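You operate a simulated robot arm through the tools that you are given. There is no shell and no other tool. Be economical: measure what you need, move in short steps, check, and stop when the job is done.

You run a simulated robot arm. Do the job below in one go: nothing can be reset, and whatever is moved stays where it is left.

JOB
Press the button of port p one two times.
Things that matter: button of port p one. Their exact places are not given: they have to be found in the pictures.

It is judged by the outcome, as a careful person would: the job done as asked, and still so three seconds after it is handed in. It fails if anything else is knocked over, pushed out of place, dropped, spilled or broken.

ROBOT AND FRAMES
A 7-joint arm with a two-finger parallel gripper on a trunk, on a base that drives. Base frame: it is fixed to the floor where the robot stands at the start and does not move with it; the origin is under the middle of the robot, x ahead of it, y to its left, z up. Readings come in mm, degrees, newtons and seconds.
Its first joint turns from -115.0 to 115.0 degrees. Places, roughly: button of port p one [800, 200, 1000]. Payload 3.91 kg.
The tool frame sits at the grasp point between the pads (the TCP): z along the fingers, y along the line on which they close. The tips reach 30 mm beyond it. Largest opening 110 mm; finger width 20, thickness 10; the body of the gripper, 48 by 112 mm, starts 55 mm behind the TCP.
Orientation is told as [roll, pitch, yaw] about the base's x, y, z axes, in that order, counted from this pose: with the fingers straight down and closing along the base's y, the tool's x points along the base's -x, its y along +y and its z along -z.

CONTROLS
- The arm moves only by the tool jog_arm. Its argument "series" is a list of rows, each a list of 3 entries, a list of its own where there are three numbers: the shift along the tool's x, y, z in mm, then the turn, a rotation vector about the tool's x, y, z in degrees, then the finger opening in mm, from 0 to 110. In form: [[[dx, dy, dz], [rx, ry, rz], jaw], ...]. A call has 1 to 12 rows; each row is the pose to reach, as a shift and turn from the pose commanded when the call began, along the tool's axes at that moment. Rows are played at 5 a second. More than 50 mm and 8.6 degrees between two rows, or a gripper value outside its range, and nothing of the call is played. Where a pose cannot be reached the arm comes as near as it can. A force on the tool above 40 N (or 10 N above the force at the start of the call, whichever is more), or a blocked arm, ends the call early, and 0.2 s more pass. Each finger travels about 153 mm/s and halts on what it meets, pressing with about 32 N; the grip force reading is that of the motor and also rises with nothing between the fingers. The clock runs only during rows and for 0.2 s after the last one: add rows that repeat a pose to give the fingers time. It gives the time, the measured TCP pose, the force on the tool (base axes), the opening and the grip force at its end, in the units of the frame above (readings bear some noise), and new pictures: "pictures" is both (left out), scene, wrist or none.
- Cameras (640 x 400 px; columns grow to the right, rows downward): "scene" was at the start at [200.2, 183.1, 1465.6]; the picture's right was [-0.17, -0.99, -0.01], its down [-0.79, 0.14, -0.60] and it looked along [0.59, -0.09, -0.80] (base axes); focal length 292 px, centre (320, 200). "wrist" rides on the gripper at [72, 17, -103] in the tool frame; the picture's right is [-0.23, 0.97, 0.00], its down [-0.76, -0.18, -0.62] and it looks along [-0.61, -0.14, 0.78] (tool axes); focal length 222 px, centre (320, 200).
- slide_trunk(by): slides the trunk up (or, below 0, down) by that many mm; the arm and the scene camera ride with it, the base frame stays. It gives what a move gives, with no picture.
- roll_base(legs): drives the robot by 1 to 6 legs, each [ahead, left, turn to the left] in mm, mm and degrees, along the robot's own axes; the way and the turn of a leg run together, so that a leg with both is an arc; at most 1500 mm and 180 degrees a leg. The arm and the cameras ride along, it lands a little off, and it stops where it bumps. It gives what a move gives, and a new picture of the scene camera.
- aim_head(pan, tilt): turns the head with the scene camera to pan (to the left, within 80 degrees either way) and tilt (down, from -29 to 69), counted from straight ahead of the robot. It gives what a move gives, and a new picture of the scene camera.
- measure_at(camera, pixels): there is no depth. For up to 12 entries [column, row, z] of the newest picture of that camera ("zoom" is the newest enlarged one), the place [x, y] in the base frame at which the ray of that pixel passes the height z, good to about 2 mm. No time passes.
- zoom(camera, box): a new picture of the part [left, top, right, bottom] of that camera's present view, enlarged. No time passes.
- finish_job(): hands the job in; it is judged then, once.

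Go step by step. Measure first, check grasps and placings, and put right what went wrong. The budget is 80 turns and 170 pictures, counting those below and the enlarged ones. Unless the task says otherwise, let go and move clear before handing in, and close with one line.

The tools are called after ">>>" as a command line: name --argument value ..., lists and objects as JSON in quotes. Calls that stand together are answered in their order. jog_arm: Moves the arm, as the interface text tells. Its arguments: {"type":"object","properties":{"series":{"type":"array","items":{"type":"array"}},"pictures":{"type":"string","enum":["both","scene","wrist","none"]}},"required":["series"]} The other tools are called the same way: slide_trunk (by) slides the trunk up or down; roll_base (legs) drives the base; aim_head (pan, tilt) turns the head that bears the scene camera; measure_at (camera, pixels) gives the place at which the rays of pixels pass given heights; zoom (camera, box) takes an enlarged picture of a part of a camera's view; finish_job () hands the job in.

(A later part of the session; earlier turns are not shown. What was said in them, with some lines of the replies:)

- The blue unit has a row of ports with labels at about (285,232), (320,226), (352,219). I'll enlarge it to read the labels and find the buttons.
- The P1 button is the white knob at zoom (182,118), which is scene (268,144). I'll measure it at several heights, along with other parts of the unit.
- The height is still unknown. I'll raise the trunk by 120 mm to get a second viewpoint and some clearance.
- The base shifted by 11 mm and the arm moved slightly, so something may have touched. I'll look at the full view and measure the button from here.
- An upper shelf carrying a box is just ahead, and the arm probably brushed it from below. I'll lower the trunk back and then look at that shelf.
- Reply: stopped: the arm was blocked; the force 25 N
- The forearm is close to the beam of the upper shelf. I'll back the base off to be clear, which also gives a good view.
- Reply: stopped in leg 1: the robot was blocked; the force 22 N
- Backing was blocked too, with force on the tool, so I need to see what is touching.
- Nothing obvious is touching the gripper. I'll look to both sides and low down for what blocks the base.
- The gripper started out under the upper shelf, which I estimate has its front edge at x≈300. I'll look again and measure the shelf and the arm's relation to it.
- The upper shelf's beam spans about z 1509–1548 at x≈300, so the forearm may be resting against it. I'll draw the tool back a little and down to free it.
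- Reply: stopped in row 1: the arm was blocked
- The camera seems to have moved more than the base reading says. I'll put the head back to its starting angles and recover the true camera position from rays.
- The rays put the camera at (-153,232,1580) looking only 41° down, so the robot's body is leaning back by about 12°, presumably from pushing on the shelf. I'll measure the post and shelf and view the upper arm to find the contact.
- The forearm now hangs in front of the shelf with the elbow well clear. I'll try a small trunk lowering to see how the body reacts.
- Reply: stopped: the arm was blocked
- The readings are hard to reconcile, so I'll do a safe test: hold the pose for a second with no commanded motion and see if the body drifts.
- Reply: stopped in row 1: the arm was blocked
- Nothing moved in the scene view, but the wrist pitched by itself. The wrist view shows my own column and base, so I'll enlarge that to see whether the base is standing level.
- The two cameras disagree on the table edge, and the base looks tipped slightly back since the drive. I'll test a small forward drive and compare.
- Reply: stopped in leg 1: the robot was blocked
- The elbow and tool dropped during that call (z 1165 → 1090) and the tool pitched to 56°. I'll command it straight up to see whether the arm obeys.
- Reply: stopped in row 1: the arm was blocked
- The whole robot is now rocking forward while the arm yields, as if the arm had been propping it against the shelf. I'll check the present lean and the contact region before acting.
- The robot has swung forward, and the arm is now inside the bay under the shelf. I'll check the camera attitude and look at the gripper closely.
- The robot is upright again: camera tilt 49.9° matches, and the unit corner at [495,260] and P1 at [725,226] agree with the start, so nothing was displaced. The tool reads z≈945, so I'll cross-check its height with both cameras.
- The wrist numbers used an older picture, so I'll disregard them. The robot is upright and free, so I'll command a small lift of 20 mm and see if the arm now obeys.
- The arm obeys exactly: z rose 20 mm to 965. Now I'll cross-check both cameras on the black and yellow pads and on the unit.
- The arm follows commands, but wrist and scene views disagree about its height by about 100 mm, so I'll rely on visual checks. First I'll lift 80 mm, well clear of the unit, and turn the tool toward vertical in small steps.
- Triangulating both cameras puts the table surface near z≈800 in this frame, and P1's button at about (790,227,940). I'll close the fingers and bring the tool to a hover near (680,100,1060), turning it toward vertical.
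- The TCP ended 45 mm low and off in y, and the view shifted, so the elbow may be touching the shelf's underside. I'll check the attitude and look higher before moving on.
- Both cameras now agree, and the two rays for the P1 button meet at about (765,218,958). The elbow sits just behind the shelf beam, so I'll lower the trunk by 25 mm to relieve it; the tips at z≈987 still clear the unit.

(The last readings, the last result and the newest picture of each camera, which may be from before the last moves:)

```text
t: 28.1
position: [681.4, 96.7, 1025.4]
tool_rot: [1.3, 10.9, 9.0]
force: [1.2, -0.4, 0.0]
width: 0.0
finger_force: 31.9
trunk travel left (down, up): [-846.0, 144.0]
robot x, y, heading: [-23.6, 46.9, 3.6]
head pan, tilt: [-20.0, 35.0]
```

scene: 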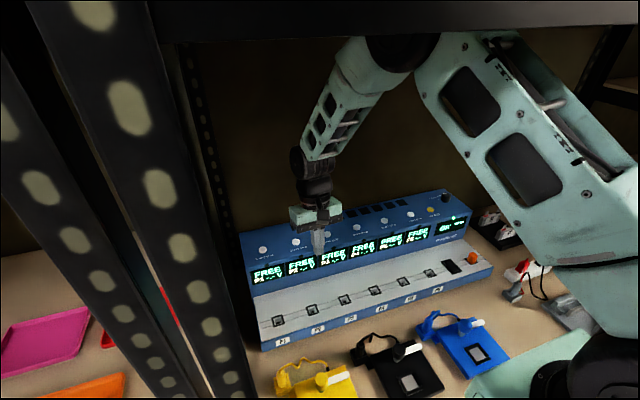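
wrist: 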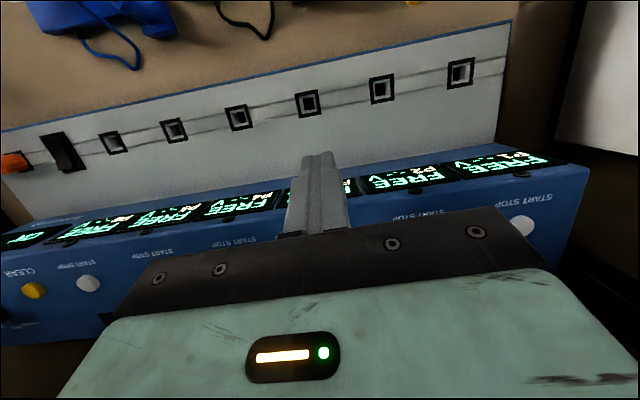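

Contact released: the base returned to its stance and the TCP is where commanded. I'll lower the trunk 10 mm more for elbow clearance, then recheck.

>>> slide_trunk --by -10

>>> jog_arm --series '[[[-18, 18, -3], [0, 0, 0], 0], [[-35, 36, -6], [0, 0, 0], 0], [[-53, 53, -9], [0, 0, 0], 0], [[-71, 71, -12], [0, 0, 0], 0], [[-80, 80, -14], [0, 0, 0], 0], [[-80, 80, -14], [0, 0, 0], 0]]' --pictures "both"

```text
t: 28.7
position: [679.2, 98.7, 1029.0]
tool_rot: [1.4, 9.8, 9.1]
force: [-0.1, -0.1, 0.7]
width: 0.0
finger_force: 32.1
trunk travel left (down, up): [-836.0, 154.0]
robot x, y, heading: [-26.6, 47.4, 3.6]
head pan, tilt: [-20.0, 35.0]
```

```text
t: 30.1
position: [748.3, 188.4, 1029.6]
tool_rot: [1.4, 9.8, 8.9]
force: [0.4, 0.1, 1.1]
width: 0.0
finger_force: 32.0
trunk travel left (down, up): [-836.0, 154.0]
robot x, y, heading: [-26.3, 48.8, 3.5]
head pan, tilt: [-20.0, 35.0]
```

scene: 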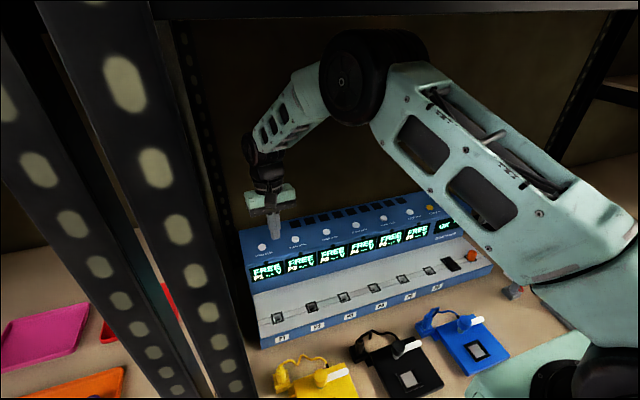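
wrist: 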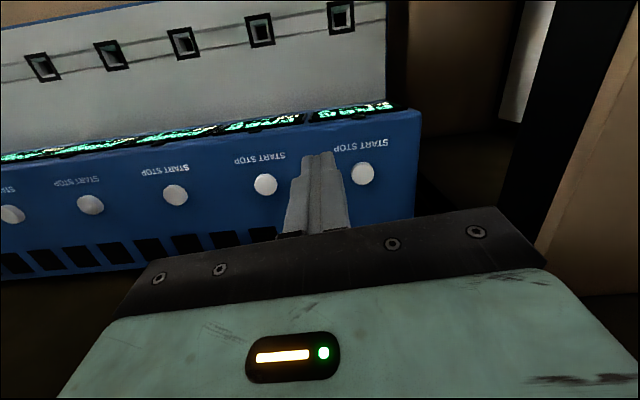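

The arm is now clear of the shelf, with the fingertip between the P2 and P1 buttons. I'll triangulate P1 from wrist (363,173) and scene (262,247).

>>> measure_at --camera "wrist" --pixels '[[363, 173, 940], [363, 173, 960], [363, 173, 980], [265, 184, 940], [265, 184, 960], [265, 184, 980], [319, 155, 1000]]'

>>> measure_at --camera "scene" --pixels '[[262, 247, 940], [262, 247, 960], [262, 247, 980], [295, 239, 940], [295, 239, 960], [295, 239, 980], [276, 238, 1000]]'

>>> zoom --camera "scene" --box '[230, 180, 350, 270]'

```text
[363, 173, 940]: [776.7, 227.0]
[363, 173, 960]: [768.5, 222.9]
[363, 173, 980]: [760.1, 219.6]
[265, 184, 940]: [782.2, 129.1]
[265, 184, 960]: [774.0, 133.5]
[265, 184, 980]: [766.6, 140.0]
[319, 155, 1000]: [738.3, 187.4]
```

```text
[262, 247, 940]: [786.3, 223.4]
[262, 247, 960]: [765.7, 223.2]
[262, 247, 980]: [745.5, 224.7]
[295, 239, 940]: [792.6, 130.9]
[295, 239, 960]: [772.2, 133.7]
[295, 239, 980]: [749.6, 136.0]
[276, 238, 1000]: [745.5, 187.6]
```

```text
4.44 times, centred on (290, 225) of scene
```

zoom: 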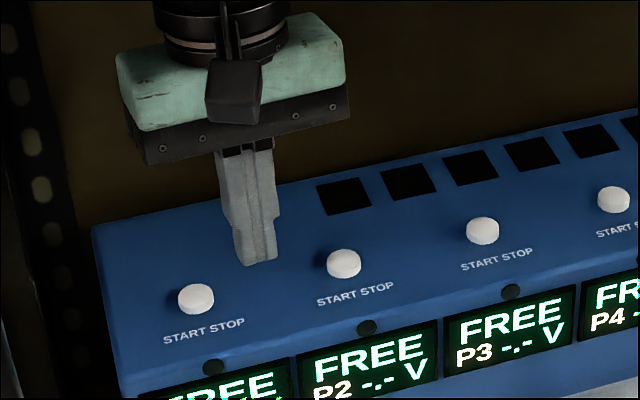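

Both cameras agree: P1 is at (767,223,960). I'll move the fingertip above it, with the tip about 20 mm higher.

>>> jog_arm --series '[[[-16, 15, 0], [0, 0, 0], 0], [[-32, 31, 0], [0, 0, 0], 0], [[-32, 31, 13], [0, 0, 0], 0], [[-32, 31, 13], [0, 0, 0], 0]]' --pictures "both"

>>> zoom --camera "scene" --box '[230, 200, 310, 260]'

>>> zoom --camera "wrist" --box '[240, 100, 400, 220]'

```text
t: 31.1
position: [771.3, 224.1, 1010.5]
tool_rot: [1.4, 9.8, 8.9]
force: [0.4, 0.9, 0.5]
width: 0.1
finger_force: 32.0
trunk travel left (down, up): [-836.0, 154.0]
robot x, y, heading: [-26.7, 46.1, 3.6]
head pan, tilt: [-20.0, 35.0]
```

scene: 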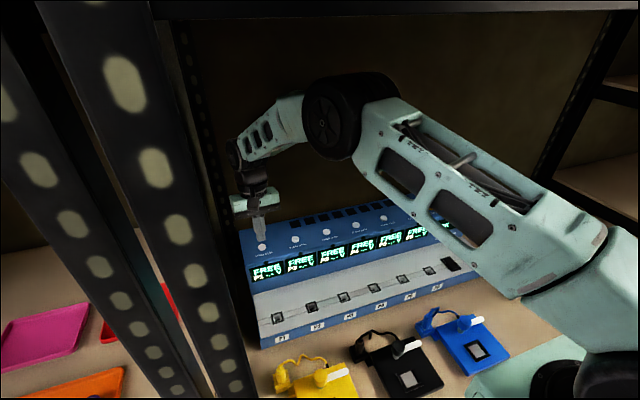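
wrist: 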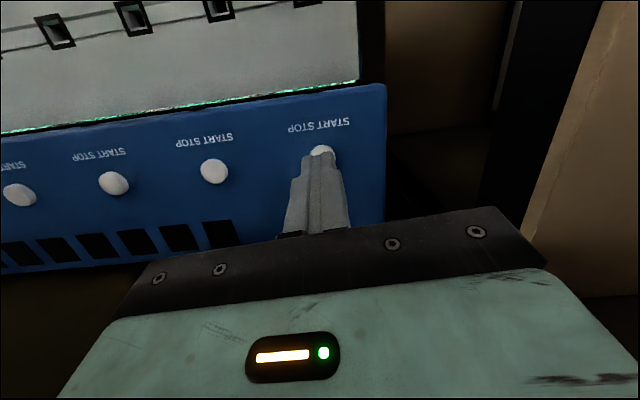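

```text
6.67 times, centred on (270, 230) of scene
```

zoom: 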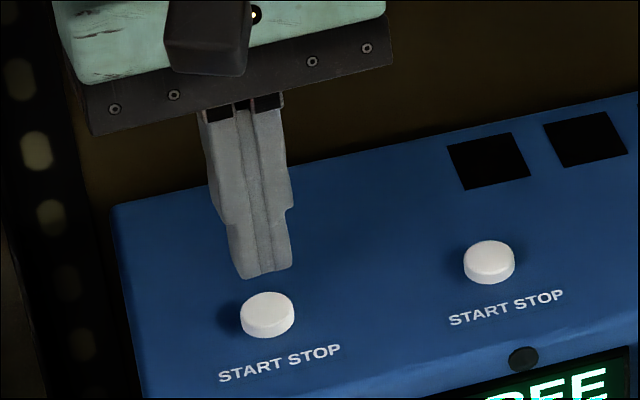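

```text
3.33 times, centred on (320, 160) of wrist
```

zoom: 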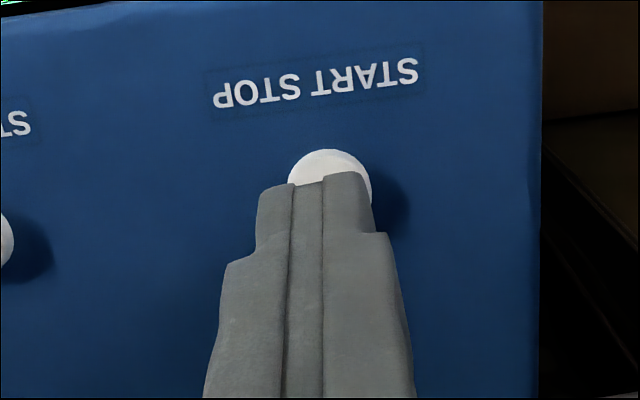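

The tip is right above the P1 button, about 18 mm up. I'll descend 14 mm and check for contact.

>>> jog_arm --series '[[[-1, 2, 5], [0, 0, 0], 0], [[-2, 2, 10], [0, 0, 0], 0], [[-2.4, 2, 14], [0, 0, 0], 0], [[-2.4, 2, 14], [0, 0, 0], 0]]' --pictures "none"

>>> zoom --camera "scene" --box '[230, 210, 310, 270]'

>>> zoom --camera "wrist" --box '[240, 100, 400, 220]'

```text
t: 32.1
position: [770.7, 225.3, 998.2]
tool_rot: [1.3, 9.8, 9.0]
force: [-0.3, -0.1, 0.5]
width: 0.0
finger_force: 32.1
trunk travel left (down, up): [-836.0, 154.0]
robot x, y, heading: [-27.0, 46.1, 3.4]
head pan, tilt: [-20.0, 35.0]
```

```text
6.67 times, centred on (270, 240) of scene
```

zoom: 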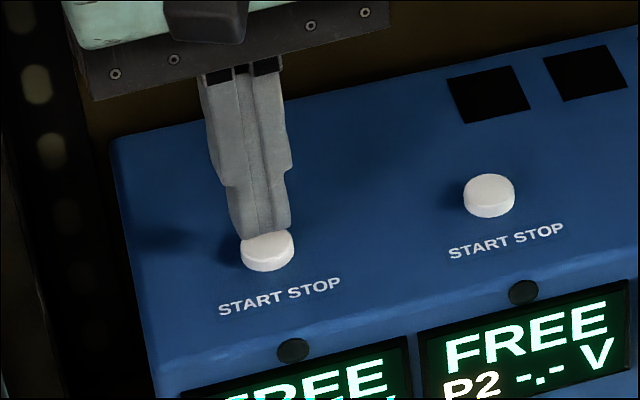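

```text
3.33 times, centred on (320, 160) of wrist
```

zoom: 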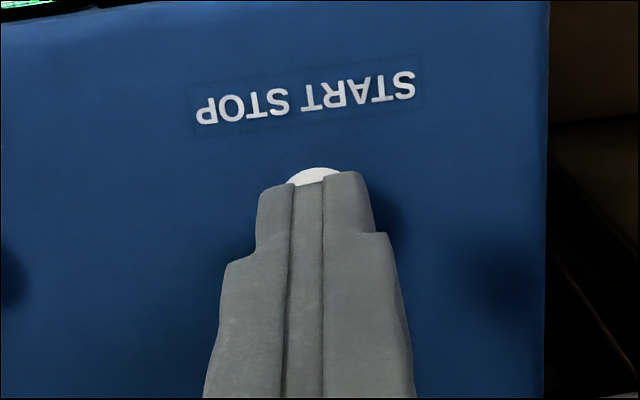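

The tip is a few mm above the button and slightly behind its centre. I'll shift 3 mm toward the front and descend in small steps until contact.

>>> jog_arm --series '[[[3, 0, 0], [0, 0, 0], 0], [[2.5, 0, 2], [0, 0, 0], 0], [[2.2, 0, 4], [0, 0, 0], 0], [[2, 0, 6], [0, 0, 0], 0]]' --pictures "none"

>>> zoom --camera "scene" --box '[230, 210, 310, 270]'

```text
t: 33.1
position: [768.6, 226.4, 992.0]
tool_rot: [1.3, 9.7, 8.9]
force: [-0.6, -0.1, 0.5]
width: 0.0
finger_force: 32.6
trunk travel left (down, up): [-836.0, 154.0]
robot x, y, heading: [-25.1, 42.5, 3.5]
head pan, tilt: [-20.0, 35.0]
```

```text
6.67 times, centred on (270, 240) of scene
```

zoom: 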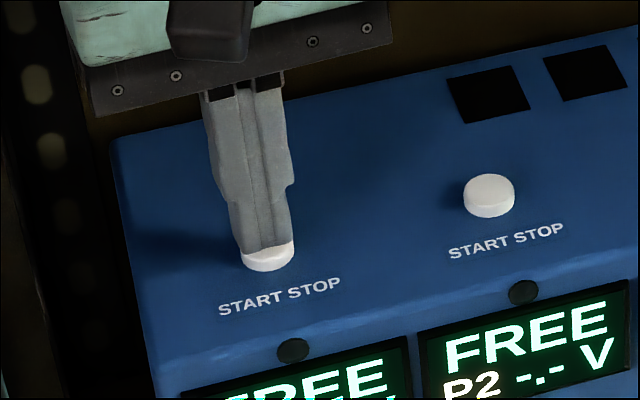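

There is no contact force yet, with the tip at z≈962. I'll go 3 mm more in 1 mm steps.

>>> jog_arm --series '[[[0, 0, 1], [0, 0, 0], 0], [[-0.3, 0, 2], [0, 0, 0], 0], [[-0.5, 0, 3], [0, 0, 0], 0]]' --pictures "none"

>>> zoom --camera "scene" --box '[230, 210, 330, 285]'

```text
t: 33.9
position: [768.4, 225.6, 988.6]
tool_rot: [1.4, 9.8, 8.9]
force: [-0.8, -0.1, 0.7]
width: 0.0
finger_force: 32.1
trunk travel left (down, up): [-836.0, 154.0]
robot x, y, heading: [-25.5, 45.6, 3.6]
head pan, tilt: [-20.0, 35.0]
```

```text
5.33 times, centred on (280, 248) of scene
```

zoom: 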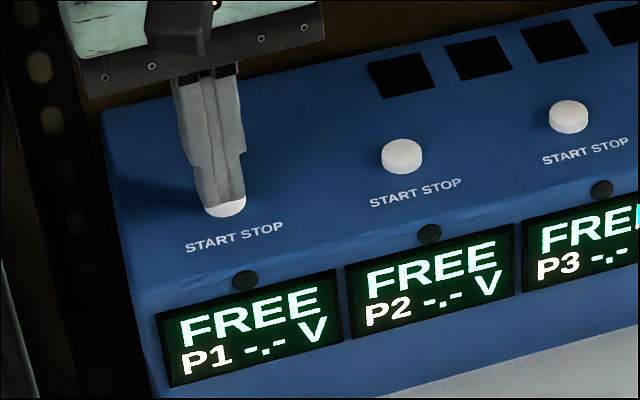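

>>> jog_arm --series '[[[-0.2, 0, 1], [0, 0, 0], 0], [[-0.3, 0, 2], [0, 0, 0], 0], [[-0.5, 0, 3], [0, 0, 0], 0]]' --pictures "none"

>>> zoom --camera "scene" --box '[230, 210, 330, 285]'

```text
t: 34.7
position: [768.4, 227.0, 985.2]
tool_rot: [1.4, 9.8, 8.9]
force: [-1.1, 0.0, -0.3]
width: 0.1
finger_force: 32.3
trunk travel left (down, up): [-836.0, 154.0]
robot x, y, heading: [-23.7, 43.9, 3.5]
head pan, tilt: [-20.0, 35.0]
```

```text
5.33 times, centred on (280, 248) of scene
```

zoom: 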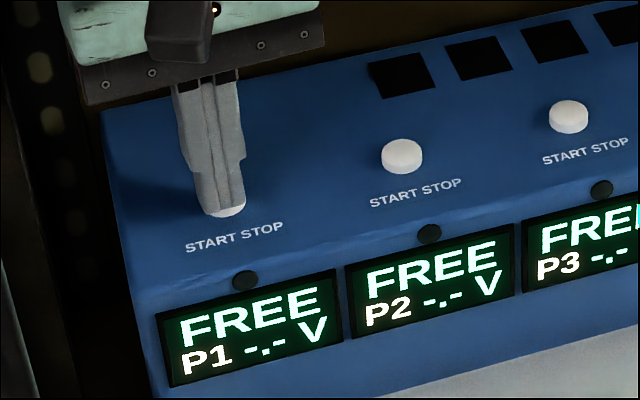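

>>> zoom --camera "wrist" --box '[240, 100, 400, 220]'

>>> jog_arm --series '[[[-0.2, 0, 1], [0, 0, 0], 0], [[-0.3, 0, 2], [0, 0, 0], 0]]' --pictures "none"

>>> zoom --camera "scene" --box '[230, 210, 330, 285]'

```text
3.33 times, centred on (320, 160) of wrist
```

zoom: 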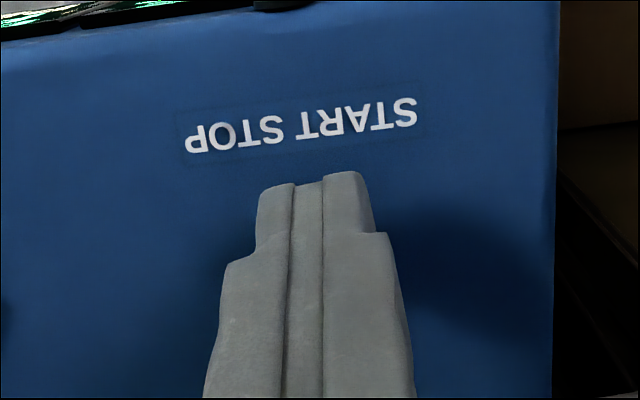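

```text
t: 35.3
position: [768.1, 226.2, 983.7]
tool_rot: [1.5, 9.8, 8.9]
force: [1.1, -1.2, 1.4]
width: 0.0
finger_force: 31.7
trunk travel left (down, up): [-836.0, 154.0]
robot x, y, heading: [-24.1, 45.8, 3.5]
head pan, tilt: [-20.0, 35.0]
```

```text
5.33 times, centred on (280, 248) of scene
```

zoom: 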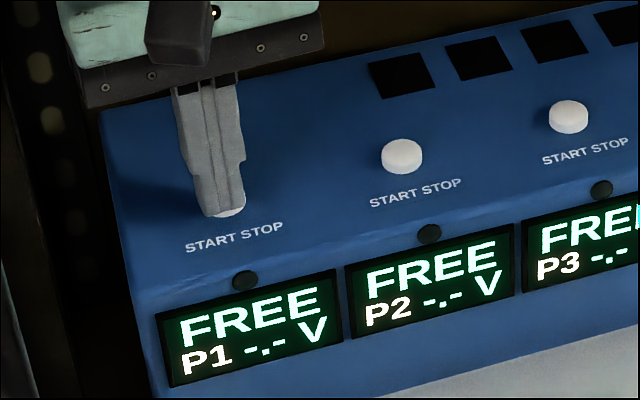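

The tip covers the button, with only its right rim visible, and there is a first hint of force. I'll continue in 1 mm steps.

>>> jog_arm --series '[[[-0.2, -1, 1], [0, 0, 0], 0], [[-0.3, -1, 2], [0, 0, 0], 0], [[-0.3, -1, 2], [0, 0, 0], 0]]' --pictures "none"

>>> zoom --camera "scene" --box '[230, 210, 330, 285]'

```text
t: 36.1
position: [768.1, 226.3, 983.3]
tool_rot: [1.4, 9.8, 8.9]
force: [-0.8, 1.3, 2.6]
width: 0.1
finger_force: 31.7
trunk travel left (down, up): [-836.0, 154.0]
robot x, y, heading: [-27.4, 45.1, 3.7]
head pan, tilt: [-20.0, 35.0]
```

```text
5.33 times, centred on (280, 248) of scene
```

zoom: 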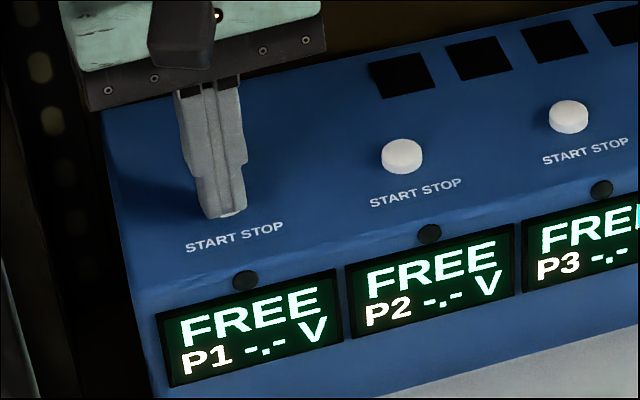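

Contact: the TCP stopped at 983.3 and the force is rising. I'll press 5 mm deeper and watch the display.

>>> jog_arm --series '[[[-0.3, 0, 1.5], [0, 0, 0], 0], [[-0.5, 0, 3], [0, 0, 0], 0], [[-0.8, 0, 5], [0, 0, 0], 0]]' --pictures "none"

>>> zoom --camera "scene" --box '[230, 210, 330, 285]'

```text
t: 36.9
position: [769.5, 224.8, 980.1]
tool_rot: [1.5, 9.6, 8.8]
force: [-3.5, 1.8, 19.3]
width: 0.1
finger_force: 31.5
trunk travel left (down, up): [-836.0, 154.0]
robot x, y, heading: [-24.7, 49.1, 3.7]
head pan, tilt: [-20.0, 35.0]
```

```text
5.33 times, centred on (280, 248) of scene
```

zoom: 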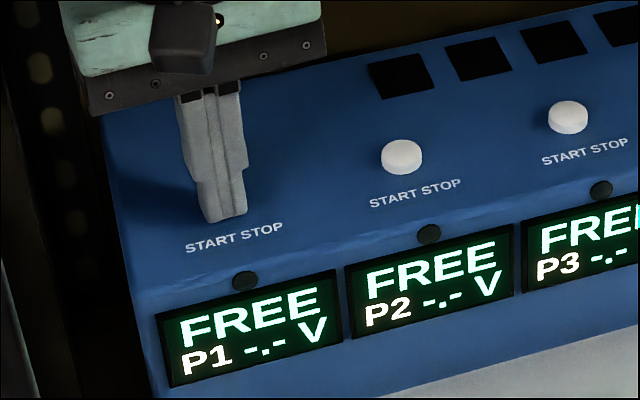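

The button went down 3 mm and bottomed at 19 N. That is press one, so I'll release fully by lifting 12 mm and look.

>>> jog_arm --series '[[[0.5, 0, -3], [0, 0, 0], 0], [[1.2, 0, -7], [0, 0, 0], 0], [[2, 0, -12], [0, 0, 0], 0], [[2.5, 0, -16], [0, 0, 0], 0], [[2.5, 0, -16], [0, 0, 0], 0]]' --pictures "none"

>>> zoom --camera "scene" --box '[230, 210, 330, 285]'

```text
t: 38.1
position: [768.5, 224.2, 993.1]
tool_rot: [1.4, 9.9, 8.9]
force: [0.2, 0.4, 0.5]
width: 0.2
finger_force: 32.1
trunk travel left (down, up): [-836.0, 154.0]
robot x, y, heading: [-26.9, 46.5, 3.7]
head pan, tilt: [-20.0, 35.0]
```

```text
5.33 times, centred on (280, 248) of scene
```

zoom: 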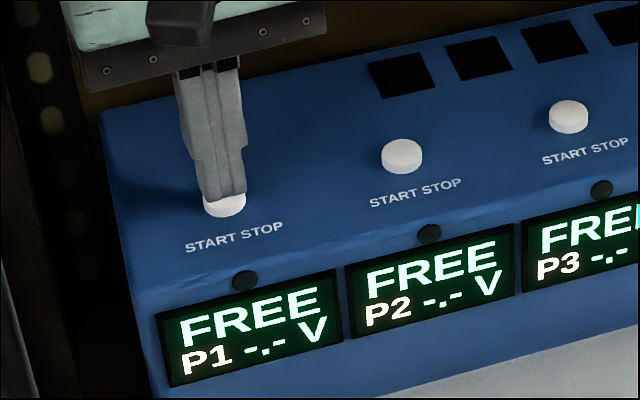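

Released, with force at 0. The display gives no feedback since the port is empty. For press two I'll go down to the same depth and read position and force to confirm the button really bottoms.

>>> jog_arm --series '[[[-0.8, 0, 5], [0, 0, 0], 0], [[-1.6, 0, 10], [0, 0, 0], 0], [[-2.2, 0, 14], [0, 0, 0], 0], [[-2.5, 0, 16], [0, 0, 0], 0], [[-2.5, 0, 16], [0, 0, 0], 0]]' --pictures "none"

>>> jog_arm --series '[[[-0.2, 0, 1.2], [0, 0, 0], 0], [[-0.4, 0, 2.5], [0, 0, 0], 0], [[-0.4, 0, 2.5], [0, 0, 0], 0]]' --pictures "none"

>>> zoom --camera "scene" --box '[230, 210, 330, 285]'

```text
t: 39.3
position: [768.2, 224.4, 979.9]
tool_rot: [1.5, 9.6, 8.9]
force: [-1.7, -2.9, 20.8]
width: 0.2
finger_force: 32.2
trunk travel left (down, up): [-836.0, 154.0]
robot x, y, heading: [-27.9, 49.2, 3.5]
head pan, tilt: [-20.0, 35.0]
```

```text
t: 39.9
position: [768.9, 226.5, 980.3]
tool_rot: [1.5, 9.5, 8.9]
force: [-5.1, -2.4, 15.0]
width: 0.0
finger_force: 32.4
trunk travel left (down, up): [-836.0, 154.0]
robot x, y, heading: [-23.5, 47.0, 3.6]
head pan, tilt: [-20.0, 35.0]
stopped in row 3: the force on the tool passed its limit (the readings are from after the stop); the commanded pose is now the measured one
```

```text
5.33 times, centred on (280, 248) of scene
```

zoom: 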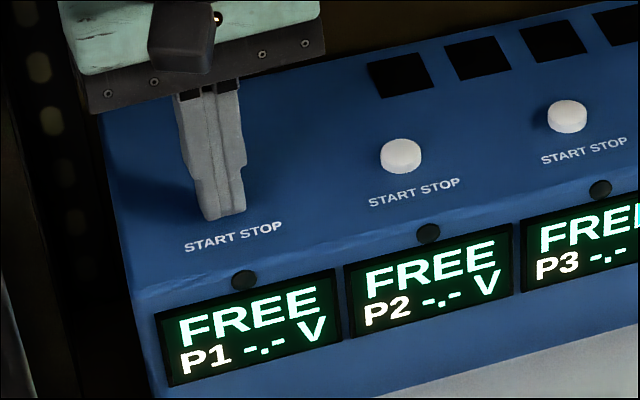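

Force passed 40 N with no further travel past z≈980, so the button bottoms there and both presses reached it. I'll release and retreat upward.

>>> jog_arm --series '[[[1, 0, -6], [0, 0, 0], 0], [[3, 0, -16], [0, 0, 0], 0], [[5, 0, -30], [0, 0, 0], 0], [[7, 0, -42], [0, 0, 0], 0], [[7, 0, -42], [0, 0, 0], 0]]' --pictures "both"

>>> zoom --camera "scene" --box '[230, 210, 330, 285]'

```text
t: 41.1
position: [769.6, 224.6, 1021.6]
tool_rot: [1.3, 9.7, 8.9]
force: [-1.1, 0.3, -0.8]
width: 0.0
finger_force: 32.0
trunk travel left (down, up): [-836.0, 154.0]
robot x, y, heading: [-25.4, 46.7, 3.9]
head pan, tilt: [-20.0, 35.0]
```

scene: 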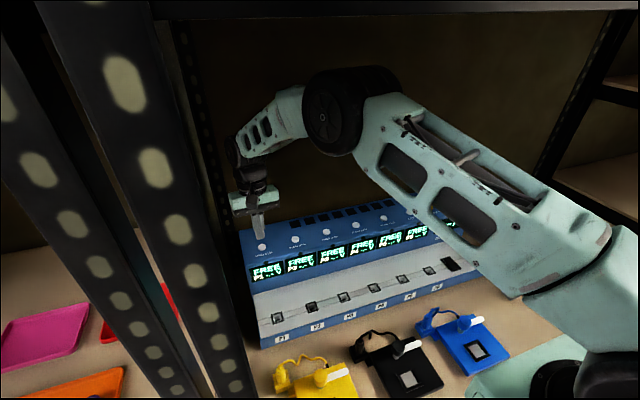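
wrist: 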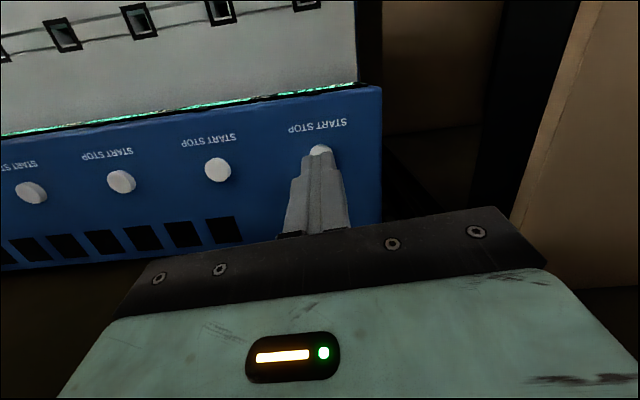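

```text
5.33 times, centred on (280, 248) of scene
```

zoom: 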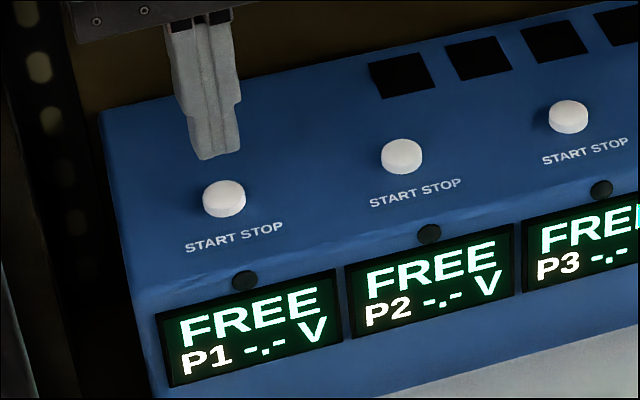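

The button has sprung back, the finger is clear, and the unit is unmoved with everything in place. I'm handing the job in.

>>> finish_job

```text
The job is handed in.
```

I pressed the P1 button twice, fully down each time and fully released in between. The P1 display read FREE throughout, so I confirmed the presses by force and travel only. Early on, the arm bumped the upper shelf and rocked the robot's base, but nothing I could see was moved or knocked over.
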